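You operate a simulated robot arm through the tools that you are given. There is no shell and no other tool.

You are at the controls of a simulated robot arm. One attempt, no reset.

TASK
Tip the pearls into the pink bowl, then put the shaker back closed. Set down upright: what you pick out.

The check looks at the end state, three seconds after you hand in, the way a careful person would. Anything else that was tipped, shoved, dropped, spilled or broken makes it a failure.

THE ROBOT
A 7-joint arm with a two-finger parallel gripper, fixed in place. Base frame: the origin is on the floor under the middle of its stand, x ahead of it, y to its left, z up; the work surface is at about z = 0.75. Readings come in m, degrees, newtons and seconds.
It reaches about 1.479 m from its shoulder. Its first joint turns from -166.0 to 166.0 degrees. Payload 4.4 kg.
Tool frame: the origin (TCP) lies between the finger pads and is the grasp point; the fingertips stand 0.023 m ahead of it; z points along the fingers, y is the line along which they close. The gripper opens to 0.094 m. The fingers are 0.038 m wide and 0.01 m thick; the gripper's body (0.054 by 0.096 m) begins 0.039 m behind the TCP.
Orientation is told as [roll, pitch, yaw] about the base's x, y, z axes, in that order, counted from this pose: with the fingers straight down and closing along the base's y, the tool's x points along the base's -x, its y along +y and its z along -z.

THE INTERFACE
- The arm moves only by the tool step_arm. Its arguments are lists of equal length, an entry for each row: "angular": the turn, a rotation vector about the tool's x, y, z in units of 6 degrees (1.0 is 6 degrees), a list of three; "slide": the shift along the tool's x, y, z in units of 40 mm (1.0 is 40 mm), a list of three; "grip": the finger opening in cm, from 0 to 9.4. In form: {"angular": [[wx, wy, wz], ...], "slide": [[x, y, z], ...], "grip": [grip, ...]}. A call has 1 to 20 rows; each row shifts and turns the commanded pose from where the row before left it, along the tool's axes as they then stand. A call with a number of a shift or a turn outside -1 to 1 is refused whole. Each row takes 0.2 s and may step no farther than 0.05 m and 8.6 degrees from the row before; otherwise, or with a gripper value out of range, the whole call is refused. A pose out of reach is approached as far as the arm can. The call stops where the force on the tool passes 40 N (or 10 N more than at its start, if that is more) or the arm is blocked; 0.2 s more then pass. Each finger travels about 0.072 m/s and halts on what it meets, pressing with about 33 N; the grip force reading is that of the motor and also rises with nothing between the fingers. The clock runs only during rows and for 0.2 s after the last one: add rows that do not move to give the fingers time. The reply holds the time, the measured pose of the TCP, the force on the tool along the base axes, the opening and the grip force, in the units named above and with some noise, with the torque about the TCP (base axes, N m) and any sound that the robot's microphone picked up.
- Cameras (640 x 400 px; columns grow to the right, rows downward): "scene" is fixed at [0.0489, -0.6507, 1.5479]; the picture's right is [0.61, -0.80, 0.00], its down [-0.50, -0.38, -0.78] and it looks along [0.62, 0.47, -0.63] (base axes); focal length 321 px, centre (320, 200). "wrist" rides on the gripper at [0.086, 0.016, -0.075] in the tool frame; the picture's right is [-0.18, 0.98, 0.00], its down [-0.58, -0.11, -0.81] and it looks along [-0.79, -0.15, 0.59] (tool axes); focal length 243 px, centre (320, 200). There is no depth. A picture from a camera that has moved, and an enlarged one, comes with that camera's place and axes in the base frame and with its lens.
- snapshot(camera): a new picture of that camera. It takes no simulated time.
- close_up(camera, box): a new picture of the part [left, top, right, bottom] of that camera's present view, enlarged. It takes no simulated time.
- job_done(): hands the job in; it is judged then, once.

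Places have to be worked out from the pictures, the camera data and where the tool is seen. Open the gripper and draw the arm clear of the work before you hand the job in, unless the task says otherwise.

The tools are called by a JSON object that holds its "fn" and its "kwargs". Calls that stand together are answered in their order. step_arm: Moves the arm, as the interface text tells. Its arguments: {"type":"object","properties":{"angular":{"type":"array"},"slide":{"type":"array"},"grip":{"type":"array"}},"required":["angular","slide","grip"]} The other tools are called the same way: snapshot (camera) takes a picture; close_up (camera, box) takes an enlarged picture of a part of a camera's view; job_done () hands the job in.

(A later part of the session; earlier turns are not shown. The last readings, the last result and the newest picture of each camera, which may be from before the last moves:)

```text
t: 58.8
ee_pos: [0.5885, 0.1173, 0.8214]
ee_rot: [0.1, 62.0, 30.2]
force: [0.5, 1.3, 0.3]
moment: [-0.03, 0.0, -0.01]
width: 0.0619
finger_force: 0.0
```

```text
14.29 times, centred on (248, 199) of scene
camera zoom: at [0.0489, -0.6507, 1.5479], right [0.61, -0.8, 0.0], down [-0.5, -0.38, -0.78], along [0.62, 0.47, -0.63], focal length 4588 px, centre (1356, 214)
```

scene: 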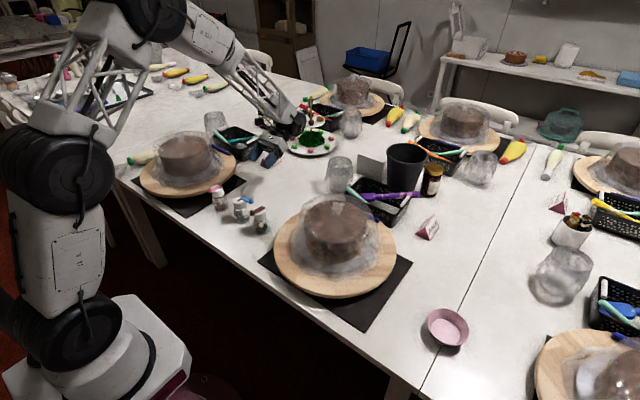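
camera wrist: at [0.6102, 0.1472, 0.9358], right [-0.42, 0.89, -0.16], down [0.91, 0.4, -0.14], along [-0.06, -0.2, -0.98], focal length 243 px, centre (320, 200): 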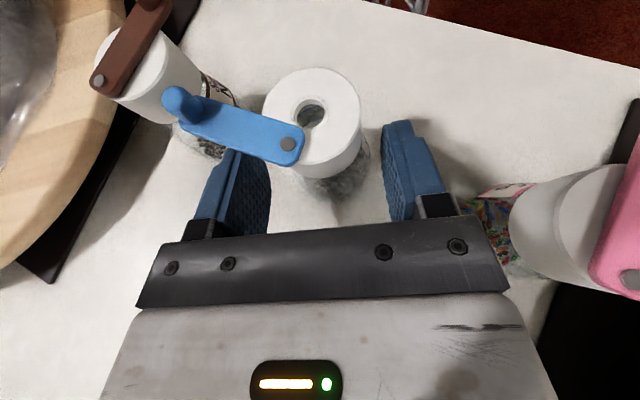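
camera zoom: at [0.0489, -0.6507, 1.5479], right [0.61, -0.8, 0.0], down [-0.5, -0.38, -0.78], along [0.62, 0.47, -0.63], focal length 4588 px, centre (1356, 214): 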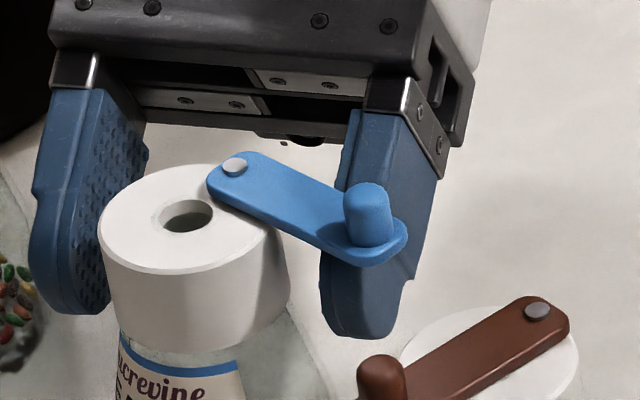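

Both pads flank the cap with the lever above the finger. Closing on the cap.

{"fn": "step_arm", "kwargs": {"angular": [[0, 0, 0], [0, 0, 0], [0, 0, 0], [0, 0, 0], [0, 0, 0], [0, 0, 0], [0, 0, 0]], "slide": [[0, 0, 0], [0, 0, 0], [0, 0, 0], [0, 0, 0], [0, 0, 0], [0, 0, 0], [0, 0, 0]], "grip": [5.4, 4.8, 4.4, 4.1, 3.8, 3.5, 3.2]}}

{"fn": "close_up", "kwargs": {"camera": "wrist", "box": [160, 60, 460, 250]}}

{"fn": "close_up", "kwargs": {"camera": "scene", "box": [225, 180, 275, 220]}}

```text
t: 60.4
ee_pos: [0.5898, 0.119, 0.8228]
ee_rot: [0.0, 62.0, 30.2]
force: [1.5, -0.9, 2.0]
moment: [-0.13, -0.03, 0.0]
width: 0.0484
finger_force: 32.3
```

```text
2.11 times, centred on (310, 155) of wrist
camera zoom: at [0.6043, 0.1442, 0.9344], right [-0.42, 0.89, -0.16], down [0.91, 0.4, -0.14], along [-0.06, -0.2, -0.98], focal length 511 px, centre (341, 295)
```

zoom: 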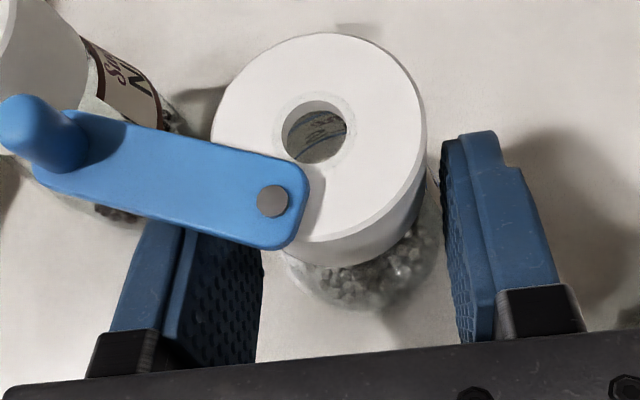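

```text
10.00 times, centred on (250, 200) of scene
camera zoom: at [0.0489, -0.6507, 1.5479], right [0.61, -0.8, 0.0], down [-0.5, -0.38, -0.78], along [0.62, 0.47, -0.63], focal length 3212 px, centre (1020, 200)
```

zoom: 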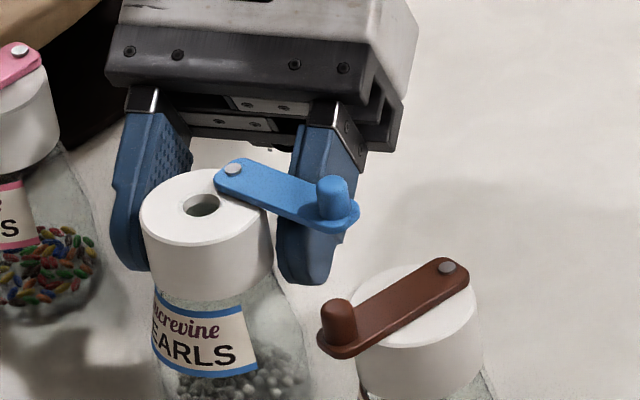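

The pads meet the glass (48 mm) because it widens right under the cap. Gripping the glass lower, near the shaker's centre of mass and with the pads centred on its axis, is sounder. I'll open, then go deeper and lower along this same direction.

{"fn": "step_arm", "kwargs": {"angular": [[0, 0, 0], [0, 0, 0], [0, 0, 0], [0, 0, 0], [0, 0, 0]], "slide": [[0, 0, 0], [0, 0, 0], [-0.05, 0, 0.24], [-0.05, 0, 0.24], [0, 0, 0]], "grip": [5.6, 6.4, 6.4, 6.4, 6.4]}}

{"fn": "snapshot", "kwargs": {"camera": "wrist"}}

{"fn": "close_up", "kwargs": {"camera": "scene", "box": [225, 180, 275, 220]}}

```text
t: 61.6
ee_pos: [0.576, 0.1092, 0.8076]
ee_rot: [0.2, 62.1, 30.1]
force: [0.1, -0.3, -1.1]
moment: [0.0, 0.02, 0.04]
width: 0.064
finger_force: 0.1
```

```text
taken
camera wrist: at [0.5918, 0.1361, 0.9211], right [-0.42, 0.89, -0.16], down [0.91, 0.4, -0.14], along [-0.06, -0.2, -0.98], focal length 243 px, centre (320, 200)
```

wrist: 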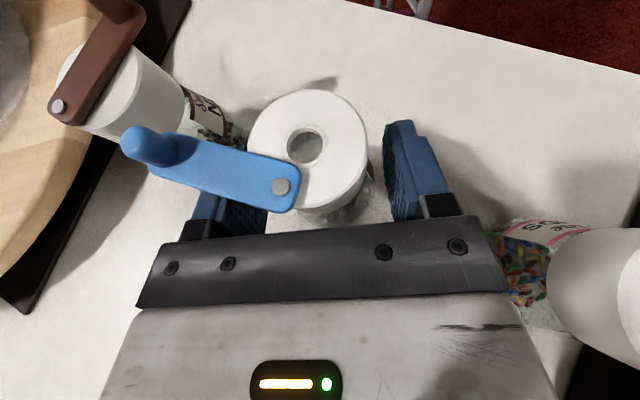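

```text
10.00 times, centred on (250, 200) of scene
camera zoom: at [0.0489, -0.6507, 1.5479], right [0.61, -0.8, 0.0], down [-0.5, -0.38, -0.78], along [0.62, 0.47, -0.63], focal length 3212 px, centre (1020, 200)
```

zoom: 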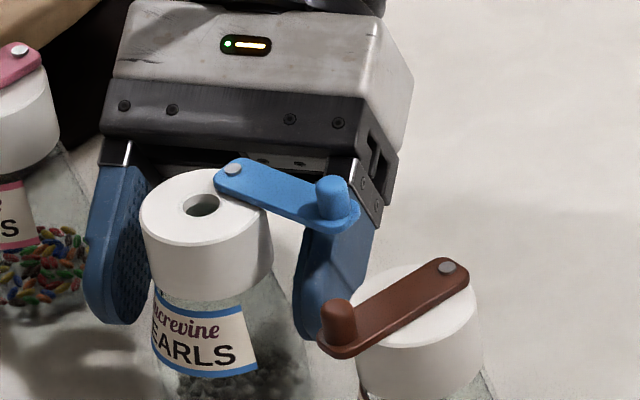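

The glass is centred between the pads now. Closing for the lower grip.

{"fn": "step_arm", "kwargs": {"angular": [[0, 0, 0], [0, 0, 0], [0, 0, 0], [0, 0, 0], [0, 0, 0], [0, 0, 0]], "slide": [[0, -0.01, 0], [0, 0, 0], [0, 0, 0], [0, 0, 0], [0, 0, 0], [0, 0, 0]], "grip": [5.9, 5.5, 5.2, 4.8, 4.5, 4.2]}}

{"fn": "snapshot", "kwargs": {"camera": "wrist"}}

{"fn": "close_up", "kwargs": {"camera": "scene", "box": [220, 180, 270, 230]}}

```text
t: 63.0
ee_pos: [0.5755, 0.1086, 0.8097]
ee_rot: [0.0, 62.2, 30.1]
force: [0.1, 0.0, 0.5]
moment: [-0.04, -0.02, -0.02]
width: 0.0537
finger_force: 33.2
```

```text
taken
camera wrist: at [0.5914, 0.1352, 0.9214], right [-0.42, 0.89, -0.16], down [0.91, 0.4, -0.14], along [-0.06, -0.2, -0.98], focal length 243 px, centre (320, 200)
```

wrist: 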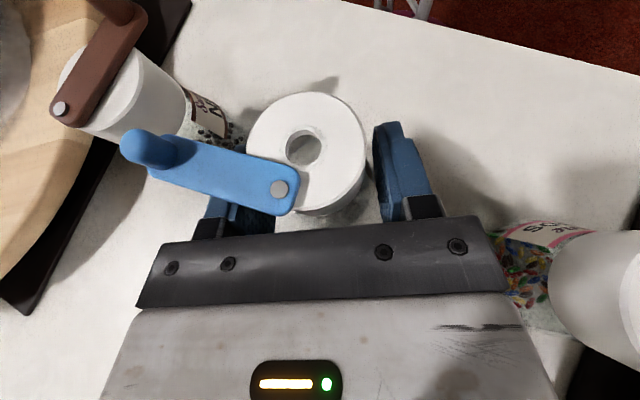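

```text
8.00 times, centred on (245, 205) of scene
camera zoom: at [0.0489, -0.6507, 1.5479], right [0.61, -0.8, 0.0], down [-0.5, -0.38, -0.78], along [0.62, 0.47, -0.63], focal length 2569 px, centre (920, 160)
```

zoom: 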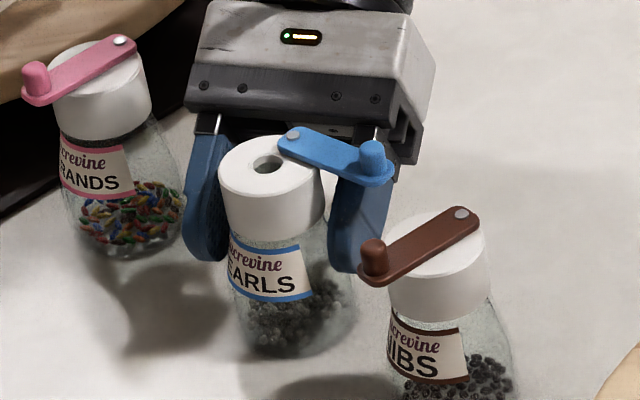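

A balanced grip at 53.7 mm with no side force. I'll lift just 8 mm and check whether the shaker hangs straight.

{"fn": "step_arm", "kwargs": {"angular": [[0, 0, 0], [0, 0, 0], [0, 0, 0]], "slide": [[0.09, 0, -0.047], [0.09, 0, -0.047], [0, 0, 0]], "grip": [4.2, 4.2, 4.2]}}

{"fn": "close_up", "kwargs": {"camera": "scene", "box": [220, 180, 270, 230]}}

{"fn": "close_up", "kwargs": {"camera": "wrist", "box": [160, 60, 460, 250]}}

```text
t: 63.8
ee_pos: [0.5752, 0.1079, 0.8181]
ee_rot: [0.1, 62.2, 30.3]
force: [0.5, 0.9, -2.6]
moment: [0.06, -0.03, -0.03]
width: 0.0539
finger_force: 32.8
```

```text
8.00 times, centred on (245, 205) of scene
camera zoom: at [0.0489, -0.6507, 1.5479], right [0.61, -0.8, 0.0], down [-0.5, -0.38, -0.78], along [0.62, 0.47, -0.63], focal length 2569 px, centre (920, 160)
```

zoom: 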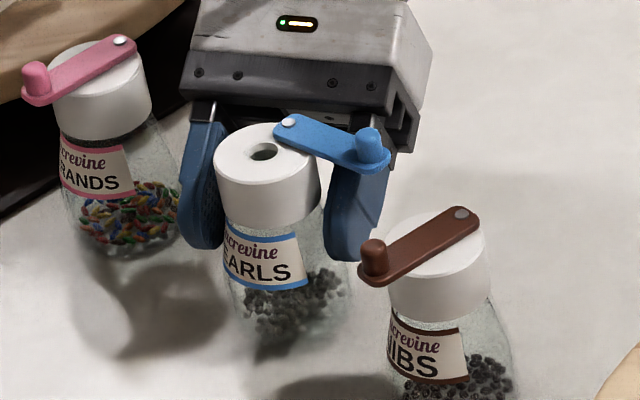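

```text
2.11 times, centred on (310, 155) of wrist
camera zoom: at [0.5904, 0.135, 0.9293], right [-0.42, 0.89, -0.16], down [0.91, 0.4, -0.14], along [-0.06, -0.2, -0.98], focal length 511 px, centre (341, 295)
```

zoom: 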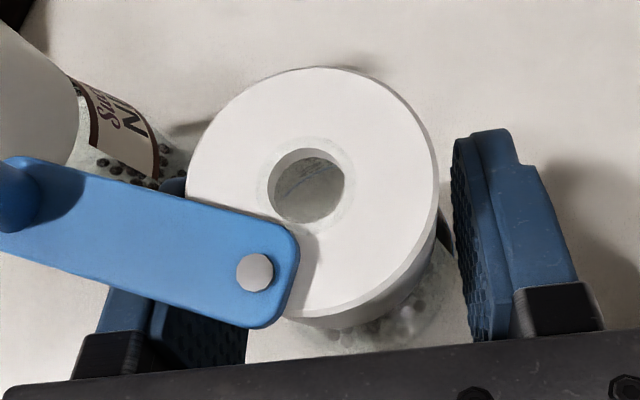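

The shaker (about 2.6 N) hangs straight with no slip. I'll lift it straight up by 12 cm, smoothly.

{"fn": "step_arm", "kwargs": {"angular": [[0, 0, 0], [0, 0, 0], [0, 0, 0], [0, 0, 0], [0, 0, 0], [0, 0, 0], [0, 0, 0]], "slide": [[0.22, 0, -0.117], [0.44, 0, -0.2345], [0.44, 0, -0.2345], [0.44, 0, -0.2345], [0.44, 0, -0.2345], [0.44, 0, -0.2345], [0.22, 0, -0.117]], "grip": [4.2, 4.2, 4.2, 4.2, 4.2, 4.2, 4.2]}}

{"fn": "snapshot", "kwargs": {"camera": "scene"}}

{"fn": "snapshot", "kwargs": {"camera": "wrist"}}

```text
t: 65.4
ee_pos: [0.5749, 0.1118, 0.9388]
ee_rot: [0.1, 62.2, 30.2]
force: [0.4, -0.5, -1.2]
moment: [0.01, -0.02, -0.05]
width: 0.0537
finger_force: 32.9
```

```text
taken
```

scene: 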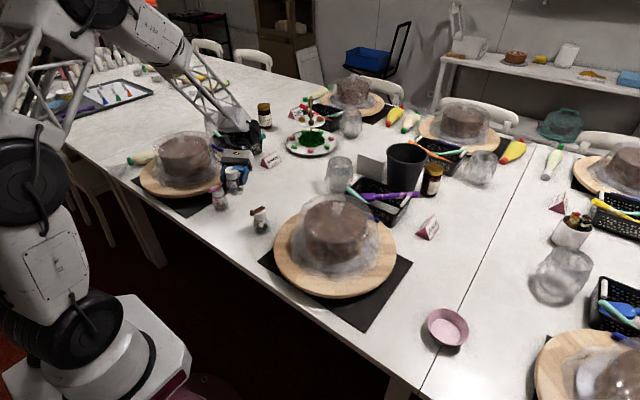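

```text
taken
camera wrist: at [0.5904, 0.1376, 1.0498], right [-0.42, 0.89, -0.16], down [0.91, 0.4, -0.14], along [-0.06, -0.2, -0.98], focal length 243 px, centre (320, 200)
```

wrist: 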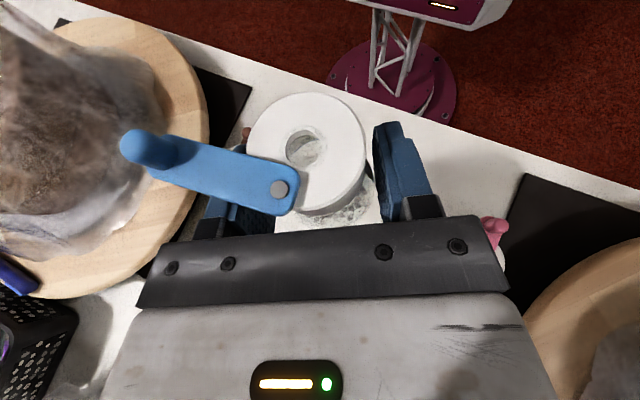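

The grip is steady. Before choosing how to pour, I want to know if the open lever stays put under gravity. I'll rise a bit and roll the shaker about 48° towards the side that would close the lever — well short of spilling — and look.

{"fn": "step_arm", "kwargs": {"angular": [[0, 0, 0], [0, 0, 0], [0, 0, 0], [0, 0, 0.7], [0, 0, 0.8], [0, 0, 0.8], [0, 0, 0.8], [0, 0, 0.8], [0, 0, 0.8], [0, 0, 0.8], [0, 0, 0.8], [0, 0, 0.8], [0, 0, 0.7], [0, 0, 0]], "slide": [[0.44, 0, -0.2345], [0.44, 0, -0.2345], [0.44, 0, -0.2345], [0, 0, 0], [0, 0, 0], [0, 0, 0], [0, 0, 0], [0, 0, 0], [0, 0, 0], [0, 0, 0], [0, 0, 0], [0, 0, 0], [0, 0, 0], [0, 0, 0]], "grip": [4.2, 4.2, 4.2, 4.2, 4.2, 4.2, 4.2, 4.2, 4.2, 4.2, 4.2, 4.2, 4.2, 4.2]}}

{"fn": "snapshot", "kwargs": {"camera": "wrist"}}

{"fn": "snapshot", "kwargs": {"camera": "scene"}}

```text
t: 68.4
ee_pos: [0.5762, 0.1103, 0.9966]
ee_rot: [-54.0, 37.3, -36.3]
force: [0.1, 0.3, -2.0]
moment: [0.02, 0.01, -0.03]
width: 0.0536
finger_force: 33.0
```

```text
taken
camera wrist: at [0.5782, 0.1958, 1.0746], right [0.07, 0.66, -0.74], down [1.0, 0.0, 0.09], along [0.06, -0.75, -0.66], focal length 243 px, centre (320, 200)
```

wrist: 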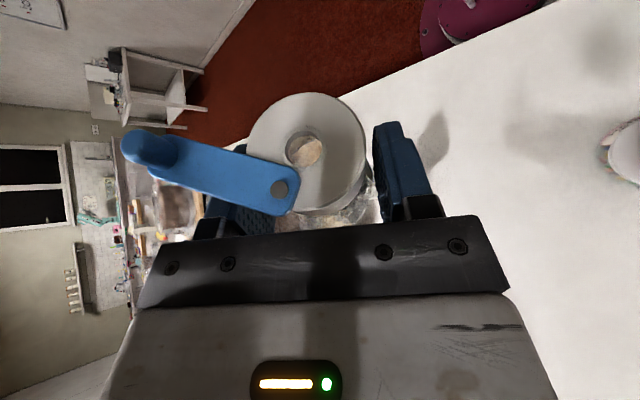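

```text
taken
```

scene: 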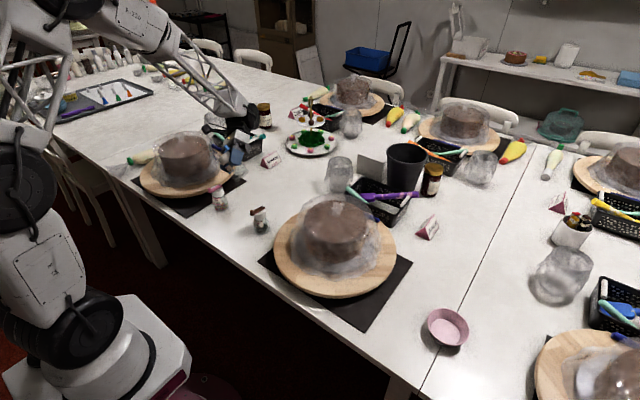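

The lever did not move at about 45° of adverse tilt, so its hinge friction holds it. I'll roll back upright and rise for the transfer.

{"fn": "step_arm", "kwargs": {"angular": [[0, 0, -0.7], [0, 0, -0.8], [0, 0, -0.8], [0, 0, -0.8], [0, 0, -0.8], [0, 0, -0.8], [0, 0, -0.8], [0, 0, -0.8], [0, 0, -0.8], [0, 0, -0.7], [0, 0, 0], [0, 0, 0], [0, 0, 0], [0, 0, 0], [0, 0, 0]], "slide": [[0, 0, 0], [0, 0, 0], [0, 0, 0], [0, 0, 0], [0, 0, 0], [0, 0, 0], [0, 0, 0], [0, 0, 0], [0, 0, 0], [0, 0, 0], [0.44, 0, -0.2345], [0.44, 0, -0.2345], [0.44, 0, -0.2345], [0.44, 0, -0.2345], [0, 0, 0]], "grip": [4.2, 4.2, 4.2, 4.2, 4.2, 4.2, 4.2, 4.2, 4.2, 4.2, 4.2, 4.2, 4.2, 4.2, 4.2]}}

{"fn": "snapshot", "kwargs": {"camera": "scene"}}

```text
t: 71.6
ee_pos: [0.5765, 0.1088, 1.0779]
ee_rot: [0.1, 62.2, 30.2]
force: [0.2, -0.1, -1.5]
moment: [0.0, 0.01, 0.01]
width: 0.0537
finger_force: 33.1
```

```text
taken
```

scene: 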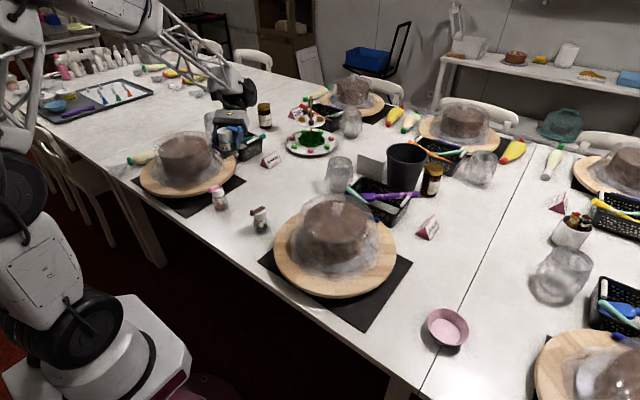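

Everything is upright at z 1.078 (shaker bottom ~1.02, above the cake wrap at ~0.95). I'll carry it sideways (−y) with orientation held.

{"fn": "step_arm", "kwargs": {"angular": [[0, 0, 0], [0, 0, 0], [0, 0, 0], [0, 0, 0], [0, 0, 0], [0, 0, 0], [0, 0, 0], [0, 0, 0], [0, 0, 0], [0, 0, 0], [0, 0, 0]], "slide": [[0.1, -0.38, 0.19], [0.2065, -0.756, 0.3885], [0.2065, -0.756, 0.3885], [0.2065, -0.756, 0.3885], [0.2065, -0.756, 0.3885], [0.2065, -0.756, 0.3885], [0.2065, -0.756, 0.3885], [0.2065, -0.756, 0.3885], [0.2065, -0.756, 0.3885], [0.2065, -0.756, 0.3885], [0.1, -0.38, 0.19]], "grip": [4.2, 4.2, 4.2, 4.2, 4.2, 4.2, 4.2, 4.2, 4.2, 4.2, 4.2]}}

{"fn": "snapshot", "kwargs": {"camera": "scene"}}

```text
t: 74.0
ee_pos: [0.5794, -0.2399, 1.079]
ee_rot: [0.1, 62.3, 30.3]
force: [0.7, 0.3, -2.0]
moment: [0.01, -0.05, 0.02]
width: 0.0536
finger_force: 33.0
```

```text
taken
```

scene: 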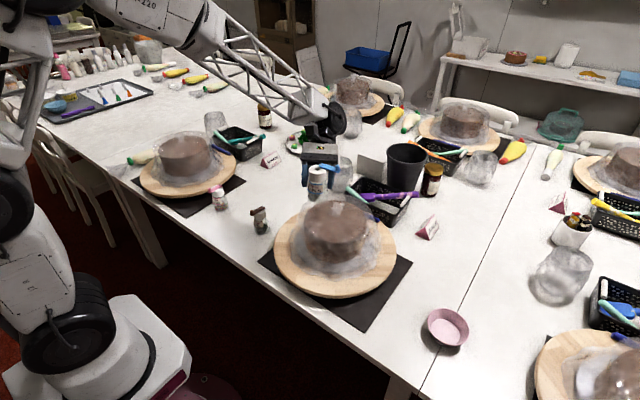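

Transfer is steady. Continuing towards the bowl at the same height.

{"fn": "step_arm", "kwargs": {"angular": [[0, 0, 0], [0, 0, 0], [0, 0, 0], [0, 0, 0], [0, 0, 0], [0, 0, 0], [0, 0, 0], [0, 0, 0], [0, 0, 0], [0, 0, 0], [0, 0, 0], [0, 0, 0], [0, 0, 0]], "slide": [[0.1, -0.38, 0.19], [0.2065, -0.756, 0.3885], [0.2065, -0.756, 0.3885], [0.2065, -0.756, 0.3885], [0.2065, -0.756, 0.3885], [0.2065, -0.756, 0.3885], [0.2065, -0.756, 0.3885], [0.2065, -0.756, 0.3885], [0.2065, -0.756, 0.3885], [0.2065, -0.756, 0.3885], [0.2065, -0.756, 0.3885], [0.2065, -0.756, 0.3885], [0.1, -0.38, 0.19]], "grip": [4.2, 4.2, 4.2, 4.2, 4.2, 4.2, 4.2, 4.2, 4.2, 4.2, 4.2, 4.2, 4.2]}}

{"fn": "snapshot", "kwargs": {"camera": "scene"}}

{"fn": "snapshot", "kwargs": {"camera": "wrist"}}

```text
t: 76.8
ee_pos: [0.5751, -0.6584, 1.0784]
ee_rot: [0.1, 62.0, 30.1]
force: [0.2, -0.1, -1.8]
moment: [0.02, -0.02, -0.02]
width: 0.0534
finger_force: 33.3
```

```text
taken
```

scene: 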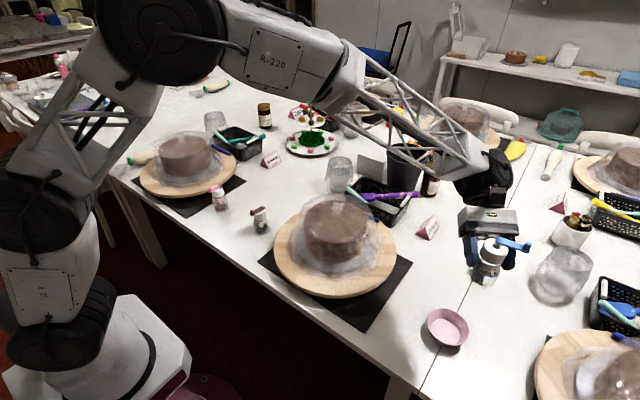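

```text
taken
camera wrist: at [0.5895, -0.6322, 1.1903], right [-0.42, 0.89, -0.16], down [0.91, 0.4, -0.14], along [-0.06, -0.2, -0.98], focal length 243 px, centre (320, 200)
```

wrist: 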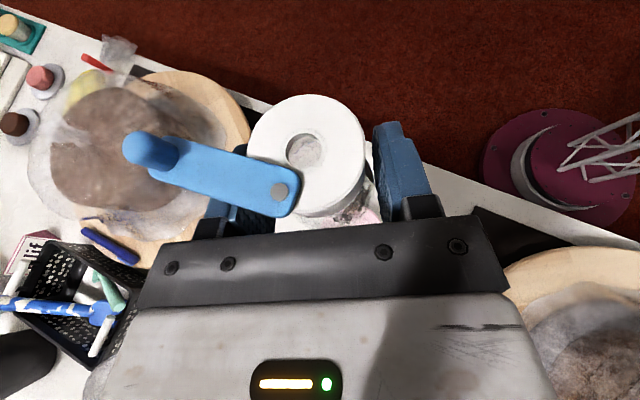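

The shaker is over the bowl area; from the pictures the bowl centre is about (0.593, −0.648), rim z≈0.78, rim radius ≈0.053. I'll first raise the tool pitch by 18° (shaker leans slightly, no spill), so a roll will invert it well.

{"fn": "step_arm", "kwargs": {"angular": [[0, 0.75, 0], [0, 0.75, 0], [0, 0.75, 0], [0, 0.75, 0], [0, 0, 0]], "slide": [[0, 0, 0], [0, 0, 0], [0, 0, 0], [0, 0, 0], [0, 0, 0]], "grip": [4.2, 4.2, 4.2, 4.2, 4.2]}}

{"fn": "snapshot", "kwargs": {"camera": "scene"}}

{"fn": "snapshot", "kwargs": {"camera": "wrist"}}

```text
t: 78.0
ee_pos: [0.576, -0.6591, 1.0792]
ee_rot: [0.2, 80.2, 30.3]
force: [0.0, 0.1, -1.5]
moment: [0.01, -0.02, -0.01]
width: 0.0538
finger_force: 33.3
```

```text
taken
```

scene: 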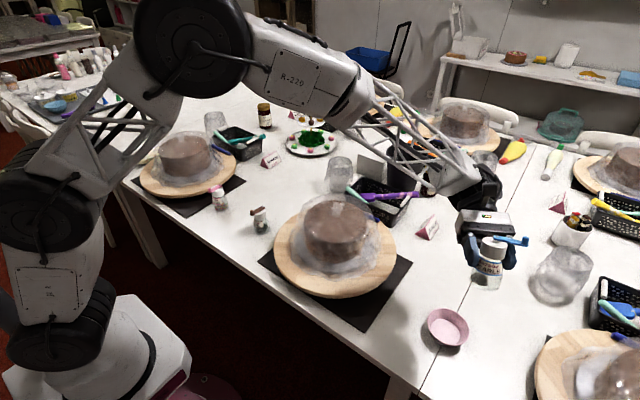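

```text
taken
camera wrist: at [0.6195, -0.6162, 1.177], right [-0.47, 0.87, -0.18], down [0.83, 0.35, -0.44], along [-0.31, -0.35, -0.88], focal length 243 px, centre (320, 200)
```

wrist: 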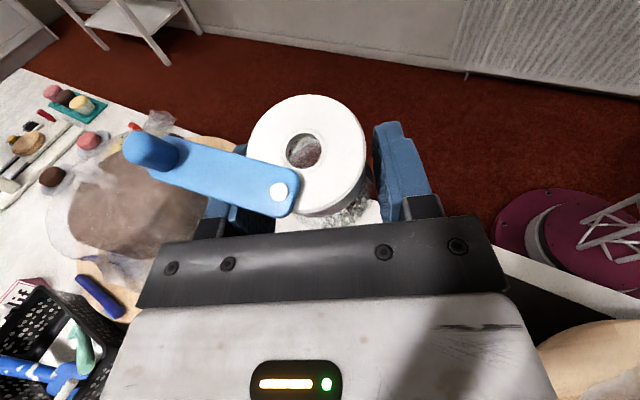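

The pitch was reached cleanly. I'll lower to z≈0.90 beside the bowl centre, where the rolling will carry the hole over the bowl.

{"fn": "step_arm", "kwargs": {"angular": [[0, 0, 0], [0, 0, 0], [0, 0, 0], [0, 0, 0], [0, 0, 0], [0, 0, 0], [0, 0, 0]], "slide": [[-0.744, -0.16, 0.102], [-0.744, -0.16, 0.102], [-0.744, -0.16, 0.102], [-0.744, -0.16, 0.102], [-0.744, -0.16, 0.102], [-0.744, -0.16, 0.102], [0, 0, 0]], "grip": [4.2, 4.2, 4.2, 4.2, 4.2, 4.2, 4.2]}}

{"fn": "snapshot", "kwargs": {"camera": "scene"}}

{"fn": "snapshot", "kwargs": {"camera": "wrist"}}

{"fn": "close_up", "kwargs": {"camera": "scene", "box": [400, 200, 560, 380]}}

```text
t: 79.6
ee_pos: [0.5988, -0.6891, 0.8984]
ee_rot: [0.3, 80.2, 30.3]
force: [-0.4, -0.1, -2.0]
moment: [0.0, -0.02, 0.03]
width: 0.0535
finger_force: 32.9
```

```text
taken
```

scene: 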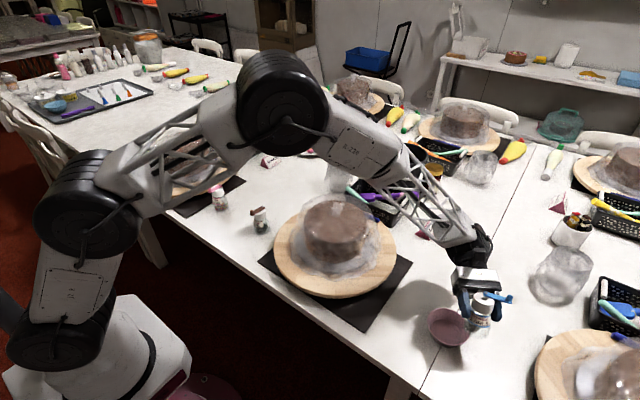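

```text
taken
camera wrist: at [0.6423, -0.6462, 0.9972], right [-0.47, 0.87, -0.18], down [0.83, 0.35, -0.43], along [-0.31, -0.35, -0.88], focal length 243 px, centre (320, 200)
```

wrist: 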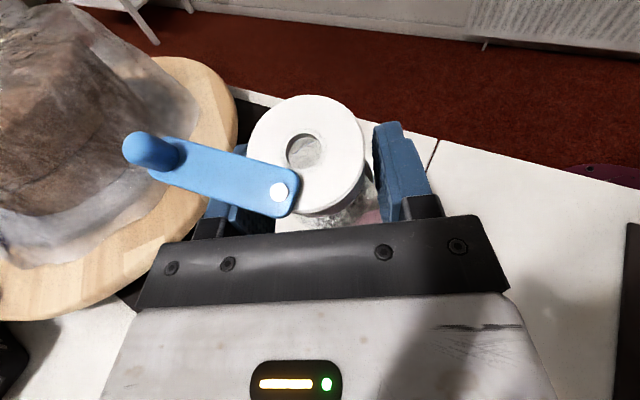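

```text
2.22 times, centred on (480, 290) of scene
camera zoom: at [0.0489, -0.6507, 1.5479], right [0.61, -0.8, 0.0], down [-0.5, -0.38, -0.78], along [0.62, 0.47, -0.63], focal length 714 px, centre (-36, 0)
```

zoom: 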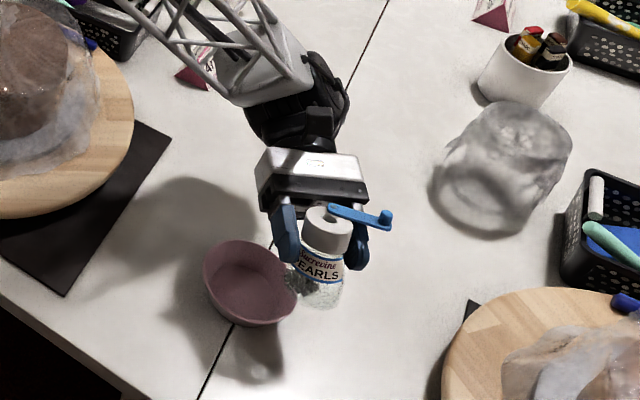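

The view is clear: rolling to the tool's right tips the shaker straight over the pink bowl. I'll lower to z≈0.866 and roll to 60°, still short of pouring.

{"fn": "step_arm", "kwargs": {"angular": [[0, 0, 0], [0, 0, 0], [0, 0, 0.5], [0, 0, 0.8], [0, 0, 0.9], [0, 0, 1], [0, 0, 1], [0, 0, 1], [0, 0, 1], [0, 0, 1], [0, 0, 1], [0, 0, 0.9], [0, 0, 0.9], [0, 0, 0]], "slide": [[-0.4, 0, 0.07], [-0.4, 0, 0.07], [0, 0, 0], [0, 0, 0], [0, 0, 0], [0, 0, 0], [0, 0, 0], [0, 0, 0], [0, 0, 0], [0, 0, 0], [0, 0, 0], [0, 0, 0], [0, 0, 0], [0, 0, 0]], "grip": [4.2, 4.2, 4.2, 4.2, 4.2, 4.2, 4.2, 4.2, 4.2, 4.2, 4.2, 4.2, 4.2, 4.2]}}

{"fn": "snapshot", "kwargs": {"camera": "wrist"}}

{"fn": "close_up", "kwargs": {"camera": "scene", "box": [410, 230, 540, 370]}}

```text
t: 82.6
ee_pos: [0.6, -0.6899, 0.8661]
ee_rot: [-78.7, 29.6, -54.4]
force: [0.3, 0.6, -1.6]
moment: [0.07, -0.05, 0.02]
width: 0.0533
finger_force: 32.8
```

```text
taken
camera wrist: at [0.6196, -0.5833, 0.9077], right [-0.03, 0.37, -0.93], down [1.0, -0.07, -0.06], along [-0.08, -0.93, -0.37], focal length 243 px, centre (320, 200)
```

wrist: 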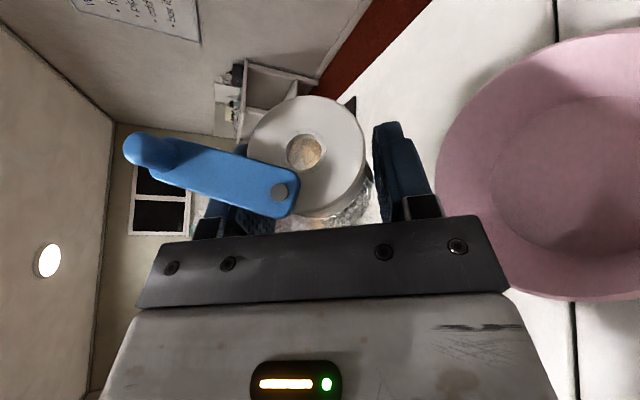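

```text
2.86 times, centred on (475, 300) of scene
camera zoom: at [0.0489, -0.6507, 1.5479], right [0.61, -0.8, 0.0], down [-0.5, -0.38, -0.78], along [0.62, 0.47, -0.63], focal length 918 px, centre (-123, -86)
```

zoom: 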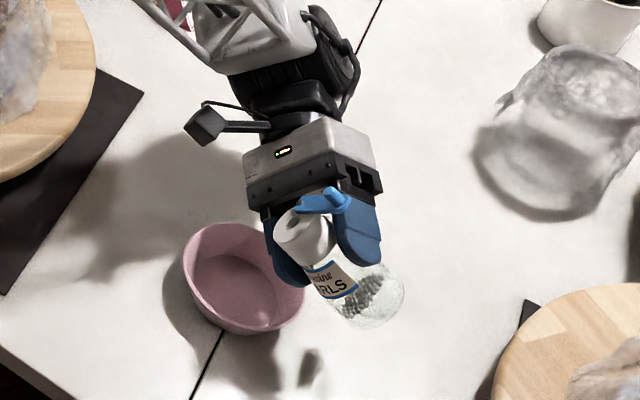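

Still contained at 60° and the lever holds. Now I'll roll on to about 100° at a gentle rate; the hole should be above the bowl centre.

{"fn": "step_arm", "kwargs": {"angular": [[0, 0, 0.5], [0, 0, 0.6], [0, 0, 0.6], [0, 0, 0.6], [0, 0, 0.6], [0, 0, 0.6], [0, 0, 0.6], [0, 0, 0.6], [0, 0, 0.6], [0, 0, 0.6], [0, 0, 0.5], [0, 0, 0]], "slide": [[0, 0, 0], [0, 0, 0], [0, 0, 0], [0, 0, 0], [0, 0, 0], [0, 0, 0], [0, 0, 0], [0, 0, 0], [0, 0, 0], [0, 0, 0], [0, 0, 0], [0, 0, 0]], "grip": [4.2, 4.2, 4.2, 4.2, 4.2, 4.2, 4.2, 4.2, 4.2, 4.2, 4.2, 4.2]}}

{"fn": "snapshot", "kwargs": {"camera": "wrist"}}

{"fn": "close_up", "kwargs": {"camera": "scene", "box": [410, 230, 540, 370]}}

```text
t: 85.2
ee_pos: [0.6005, -0.6888, 0.865]
ee_rot: [-80.1, -8.2, -61.4]
force: [-0.4, 0.1, -2.8]
moment: [0.02, -0.03, 0.0]
width: 0.0535
finger_force: 33.5
```

```text
taken
camera wrist: at [0.6275, -0.5783, 0.8509], right [0.3, -0.2, -0.93], down [0.94, -0.1, 0.33], along [-0.16, -0.97, 0.16], focal length 243 px, centre (320, 200)
```

wrist: 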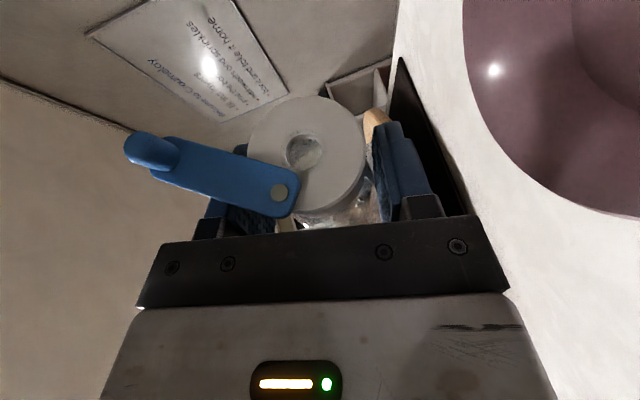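

```text
2.86 times, centred on (475, 300) of scene
camera zoom: at [0.0489, -0.6507, 1.5479], right [0.61, -0.8, 0.0], down [-0.5, -0.38, -0.78], along [0.62, 0.47, -0.63], focal length 918 px, centre (-123, -86)
```

zoom: 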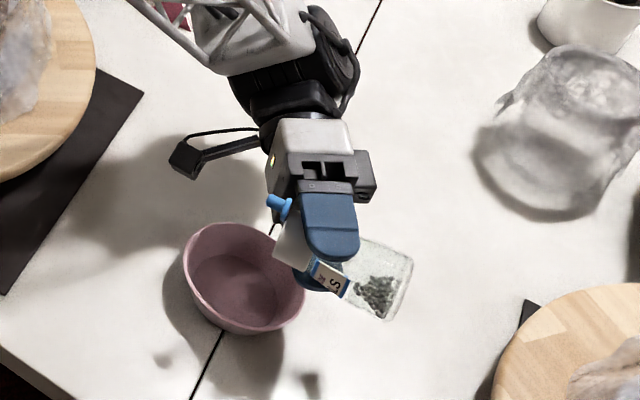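

At 98° nothing has come out yet; the hole is over the bowl and the lever holds. I'll keep rolling to about 130° while shifting slightly so that the hole stays over the bowl centre.

{"fn": "step_arm", "kwargs": {"angular": [[0, 0, 0.5], [0, 0, 0.6], [0, 0, 0.6], [0, 0, 0.6], [0, 0, 0.6], [0, 0, 0.6], [0, 0, 0.6], [0, 0, 0.6], [0, 0, 0.6], [0, 0, 0]], "slide": [[0.027, -0.006, 0], [0.027, -0.01, 0], [0.027, -0.01, 0], [0.027, -0.013, 0], [0.027, -0.013, 0], [0.027, -0.013, 0], [0.025, -0.015, 0], [0.025, -0.017, 0], [0.025, -0.018, 0], [0, 0, 0]], "grip": [4.2, 4.2, 4.2, 4.2, 4.2, 4.2, 4.2, 4.2, 4.2, 4.2]}}

{"fn": "snapshot", "kwargs": {"camera": "wrist"}}

{"fn": "close_up", "kwargs": {"camera": "scene", "box": [410, 230, 540, 370]}}

```text
t: 87.4
ee_pos: [0.5953, -0.6779, 0.8664]
ee_rot: [-77.3, -39.5, -68.2]
force: [-0.2, -0.3, -2.1]
moment: [0.04, -0.01, 0.02]
width: 0.0531
finger_force: 33.0
```

```text
taken
camera wrist: at [0.6423, -0.5889, 0.813], right [0.48, -0.62, -0.62], down [0.81, 0.04, 0.59], along [-0.34, -0.79, 0.51], focal length 243 px, centre (320, 200)
```

wrist: 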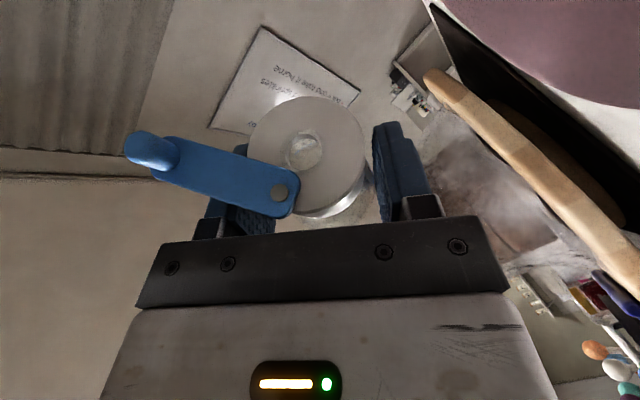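

```text
2.86 times, centred on (475, 300) of scene
camera zoom: at [0.0489, -0.6507, 1.5479], right [0.61, -0.8, 0.0], down [-0.5, -0.38, -0.78], along [0.62, 0.47, -0.63], focal length 918 px, centre (-123, -86)
```

zoom: 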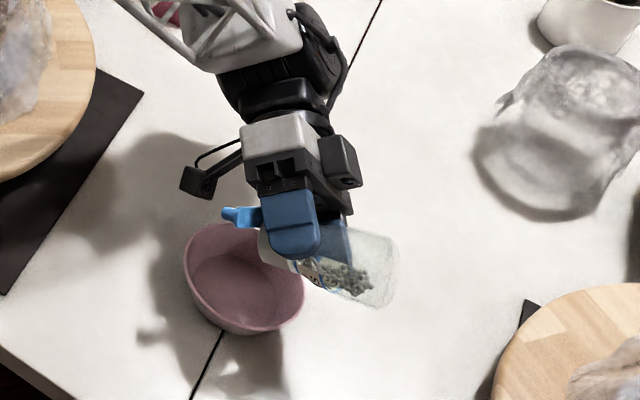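

The pearls are still resting on the shallow inner wall at ~118° tilt, so more tilt is needed. I'll raise 1 cm to keep the camera clear of the rim and roll to about 150°.

{"fn": "step_arm", "kwargs": {"angular": [[0, 0, 0], [0, 0, 0.5], [0, 0, 0.6], [0, 0, 0.6], [0, 0, 0.6], [0, 0, 0.6], [0, 0, 0.5], [0, 0, 0]], "slide": [[-0.158, -0.189, -0.0435], [0, 0, 0], [0, 0, 0], [0, 0, 0], [0, 0, 0], [0, 0, 0], [0, 0, 0], [0, 0, 0]], "grip": [4.2, 4.2, 4.2, 4.2, 4.2, 4.2, 4.2, 4.2]}}

{"fn": "snapshot", "kwargs": {"camera": "wrist"}}

{"fn": "close_up", "kwargs": {"camera": "scene", "box": [410, 230, 540, 370]}}

```text
t: 89.2
ee_pos: [0.5955, -0.6797, 0.8762]
ee_rot: [-70.4, -59.1, -76.8]
force: [-0.1, 0.5, -1.9]
moment: [-0.01, -0.01, 0.03]
width: 0.0536
finger_force: 33.1
```

```text
taken
camera wrist: at [0.6581, -0.6118, 0.8075], right [0.52, -0.79, -0.32], down [0.7, 0.18, 0.69], along [-0.49, -0.58, 0.65], focal length 243 px, centre (320, 200)
```

wrist: 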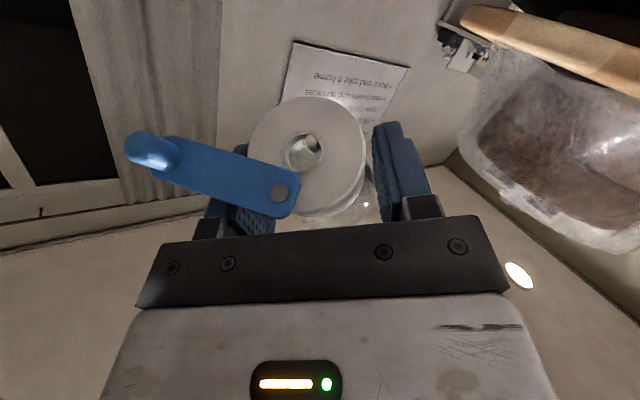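

```text
2.86 times, centred on (475, 300) of scene
camera zoom: at [0.0489, -0.6507, 1.5479], right [0.61, -0.8, 0.0], down [-0.5, -0.38, -0.78], along [0.62, 0.47, -0.63], focal length 918 px, centre (-123, -86)
```

zoom: 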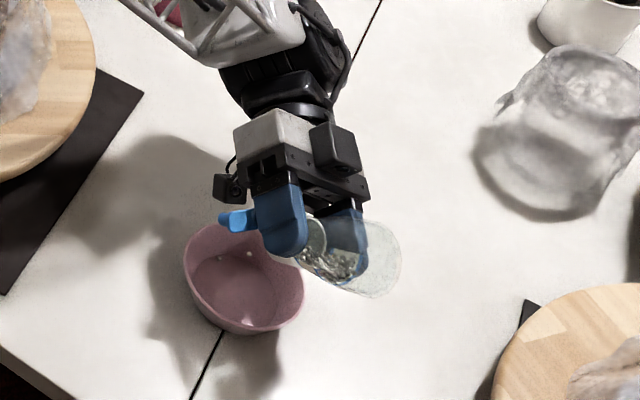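

A couple of pearls have dropped into the bowl. I'll zoom in to see the flow and where they land.

{"fn": "close_up", "kwargs": {"camera": "scene", "box": [425, 270, 505, 350]}}

{"fn": "close_up", "kwargs": {"camera": "wrist", "box": [220, 80, 400, 240]}}

```text
5.00 times, centred on (465, 310) of scene
camera zoom: at [0.0489, -0.6507, 1.5479], right [0.61, -0.8, 0.0], down [-0.5, -0.38, -0.78], along [0.62, 0.47, -0.63], focal length 1606 px, centre (-405, -350)
```

zoom: 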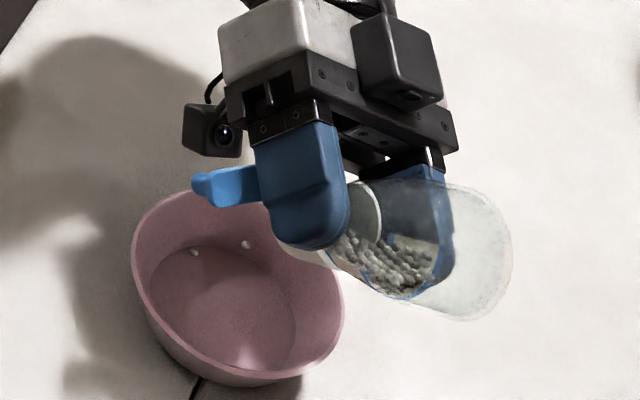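

```text
2.50 times, centred on (310, 160) of wrist
camera zoom: at [0.6581, -0.6118, 0.8075], right [0.52, -0.79, -0.32], down [0.7, 0.18, 0.69], along [-0.49, -0.58, 0.65], focal length 606 px, centre (345, 300)
```

zoom: 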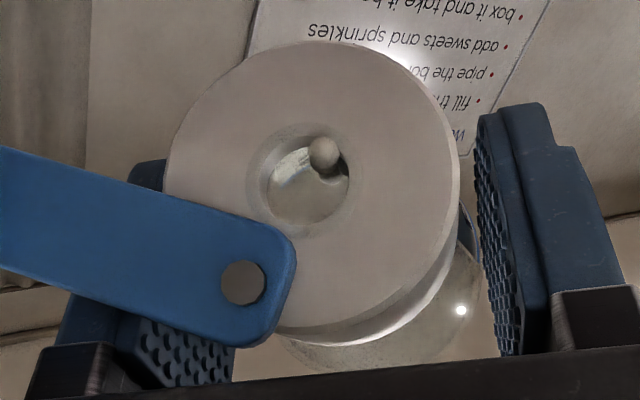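

Pearls are landing inside the bowl and more wait behind the lid. I'll roll on to about 165° with a small shift to keep the hole over the bowl.

{"fn": "step_arm", "kwargs": {"angular": [[0, 0, 0.5], [0, 0, 0.6], [0, 0, 0.6], [0, 0, 0.5], [0, 0, 0.3], [0, 0, 0], [0, 0, 0], [0, 0, 0]], "slide": [[0.025, -0.054, 0], [0.025, -0.054, 0], [0.02, -0.054, 0], [0.015, -0.054, 0], [0.015, -0.054, 0], [0, 0, 0], [0, 0, 0], [0, 0, 0]], "grip": [4.2, 4.2, 4.2, 4.2, 4.2, 4.2, 4.2, 4.2]}}

{"fn": "close_up", "kwargs": {"camera": "scene", "box": [425, 270, 505, 350]}}

{"fn": "close_up", "kwargs": {"camera": "wrist", "box": [220, 80, 400, 240]}}

```text
t: 91.0
ee_pos: [0.5889, -0.6694, 0.8772]
ee_rot: [-55.2, -72.6, -93.5]
force: [0.6, -0.7, -2.1]
moment: [0.04, -0.03, 0.01]
width: 0.0533
finger_force: 33.0
```

```text
5.00 times, centred on (465, 310) of scene
camera zoom: at [0.0489, -0.6507, 1.5479], right [0.61, -0.8, 0.0], down [-0.5, -0.38, -0.78], along [0.62, 0.47, -0.63], focal length 1606 px, centre (-405, -350)
```

zoom: 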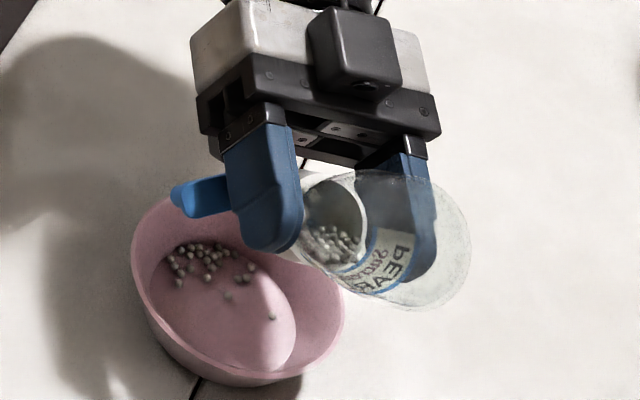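

```text
2.50 times, centred on (310, 160) of wrist
camera zoom: at [0.6635, -0.6209, 0.8044], right [0.51, -0.86, -0.07], down [0.62, 0.31, 0.72], along [-0.6, -0.41, 0.69], focal length 606 px, centre (345, 300)
```

zoom: 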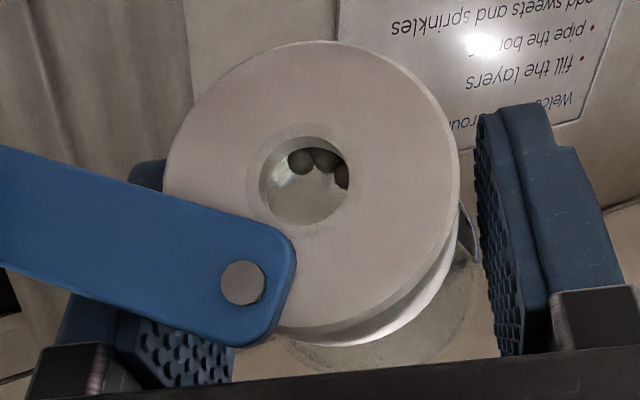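

About half the pearls are in the bowl. I'll rock the roll a few degrees back and forth to work out those sitting beside the hole.

{"fn": "step_arm", "kwargs": {"angular": [[0, 0, 0.8], [0, 0, -0.8], [0, 0, 0.8], [0, 0, -0.8], [0, 0, 0.8], [0, 0, -0.8], [0, 0, 0.8], [0, 0, 0], [0, 0, 0]], "slide": [[0, 0, 0], [0, 0, 0], [0, 0, 0], [0, 0, 0], [0, 0, 0], [0, 0, 0], [0, 0, 0], [0, 0, 0], [0, 0, 0]], "grip": [4.2, 4.2, 4.2, 4.2, 4.2, 4.2, 4.2, 4.2, 4.2]}}

{"fn": "close_up", "kwargs": {"camera": "scene", "box": [425, 270, 505, 350]}}

{"fn": "close_up", "kwargs": {"camera": "wrist", "box": [220, 80, 400, 240]}}

```text
t: 93.0
ee_pos: [0.5891, -0.6699, 0.8768]
ee_rot: [-44.0, -76.2, -105.0]
force: [0.1, 0.4, -1.7]
moment: [0.0, -0.03, -0.01]
width: 0.0534
finger_force: 32.7
```

```text
5.00 times, centred on (465, 310) of scene
camera zoom: at [0.0489, -0.6507, 1.5479], right [0.61, -0.8, 0.0], down [-0.5, -0.38, -0.78], along [0.62, 0.47, -0.63], focal length 1606 px, centre (-405, -350)
```

zoom: 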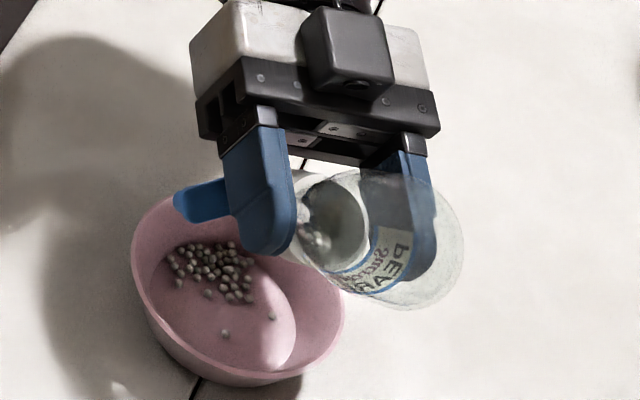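

```text
2.50 times, centred on (310, 160) of wrist
camera zoom: at [0.6672, -0.627, 0.8035], right [0.5, -0.87, 0.02], down [0.59, 0.36, 0.72], along [-0.63, -0.35, 0.69], focal length 606 px, centre (345, 300)
```

zoom: 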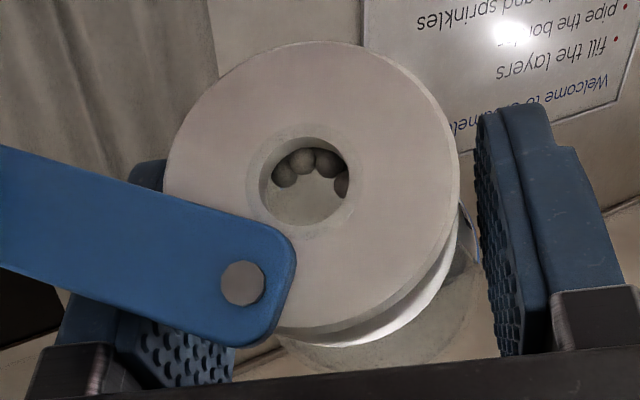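

Most pearls are out now, with a few left beside the hole. I'll raise 2.5 cm for clearance, pitch 12° more to invert further, and rock again.

{"fn": "step_arm", "kwargs": {"angular": [[0, 0, 0], [0.116, -0.656, 0], [0.116, -0.656, 0], [0.116, -0.656, 0], [0, 0, 0.8], [0, 0, -0.8], [0, 0, -0.8], [0, 0, 0.8], [0, 0, 0.8], [0, 0, -0.8], [0, 0, -0.8], [0, 0, 0.8], [0, 0, 0], [0, 0, 0]], "slide": [[-0.606, -0.107, -0.109], [0, 0, 0], [0, 0, 0], [0, 0, 0], [0, 0, 0], [0, 0, 0], [0, 0, 0], [0, 0, 0], [0, 0, 0], [0, 0, 0], [0, 0, 0], [0, 0, 0], [0, 0, 0], [0, 0, 0]], "grip": [4.2, 4.2, 4.2, 4.2, 4.2, 4.2, 4.2, 4.2, 4.2, 4.2, 4.2, 4.2, 4.2, 4.2]}}

{"fn": "close_up", "kwargs": {"camera": "scene", "box": [425, 260, 505, 340]}}

{"fn": "close_up", "kwargs": {"camera": "wrist", "box": [220, 80, 400, 240]}}

```text
t: 96.0
ee_pos: [0.5891, -0.6705, 0.9022]
ee_rot: [-102.7, -80.2, -47.5]
force: [0.0, -0.7, -2.7]
moment: [0.0, -0.03, -0.03]
width: 0.0533
finger_force: 32.6
```

```text
5.00 times, centred on (465, 300) of scene
camera zoom: at [0.0489, -0.6507, 1.5479], right [0.61, -0.8, 0.0], down [-0.5, -0.38, -0.78], along [0.62, 0.47, -0.63], focal length 1606 px, centre (-405, -300)
```

zoom: 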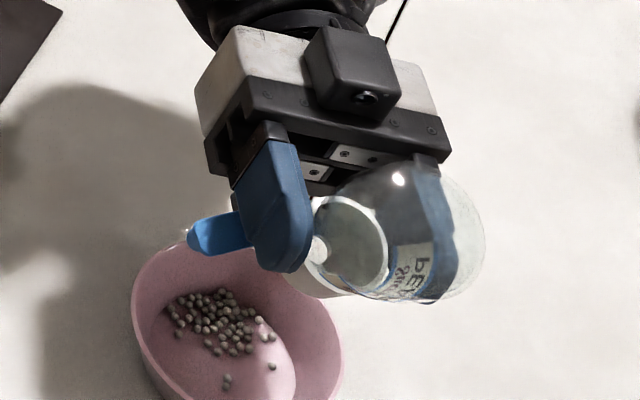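

```text
2.50 times, centred on (310, 160) of wrist
camera zoom: at [0.6526, -0.6362, 0.8116], right [0.5, -0.87, 0.02], down [0.71, 0.42, 0.56], along [-0.49, -0.27, 0.83], focal length 606 px, centre (345, 300)
```

zoom: 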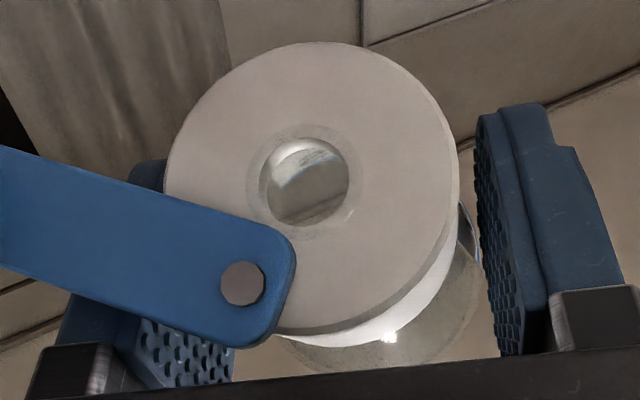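

The hole now looks clear and the shaker nearly empty. I'll zoom in on the glass and on the bowl and table for any strays.

{"fn": "close_up", "kwargs": {"camera": "scene", "box": [455, 290, 495, 325]}}

{"fn": "close_up", "kwargs": {"camera": "scene", "box": [400, 260, 540, 390]}}

{"fn": "snapshot", "kwargs": {"camera": "wrist"}}

```text
11.43 times, centred on (475, 308) of scene
camera zoom: at [0.0489, -0.6507, 1.5479], right [0.61, -0.8, 0.0], down [-0.5, -0.38, -0.78], along [0.62, 0.47, -0.63], focal length 3671 px, centre (-1451, -1029)
```

zoom: 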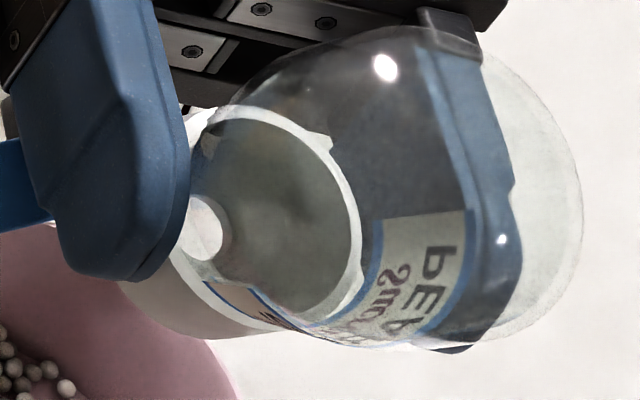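

```text
3.08 times, centred on (470, 325) of scene
camera zoom: at [0.0489, -0.6507, 1.5479], right [0.61, -0.8, 0.0], down [-0.5, -0.38, -0.78], along [0.62, 0.47, -0.63], focal length 988 px, centre (-142, -185)
```

zoom: 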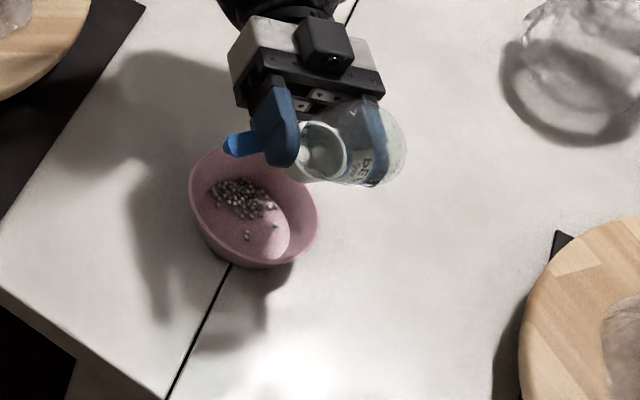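

```text
taken
camera wrist: at [0.6526, -0.6362, 0.8116], right [0.5, -0.87, 0.02], down [0.71, 0.42, 0.56], along [-0.49, -0.27, 0.83], focal length 243 px, centre (320, 200)
```

wrist: 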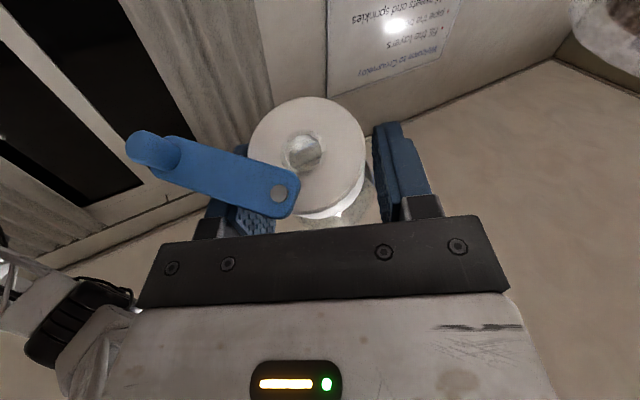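

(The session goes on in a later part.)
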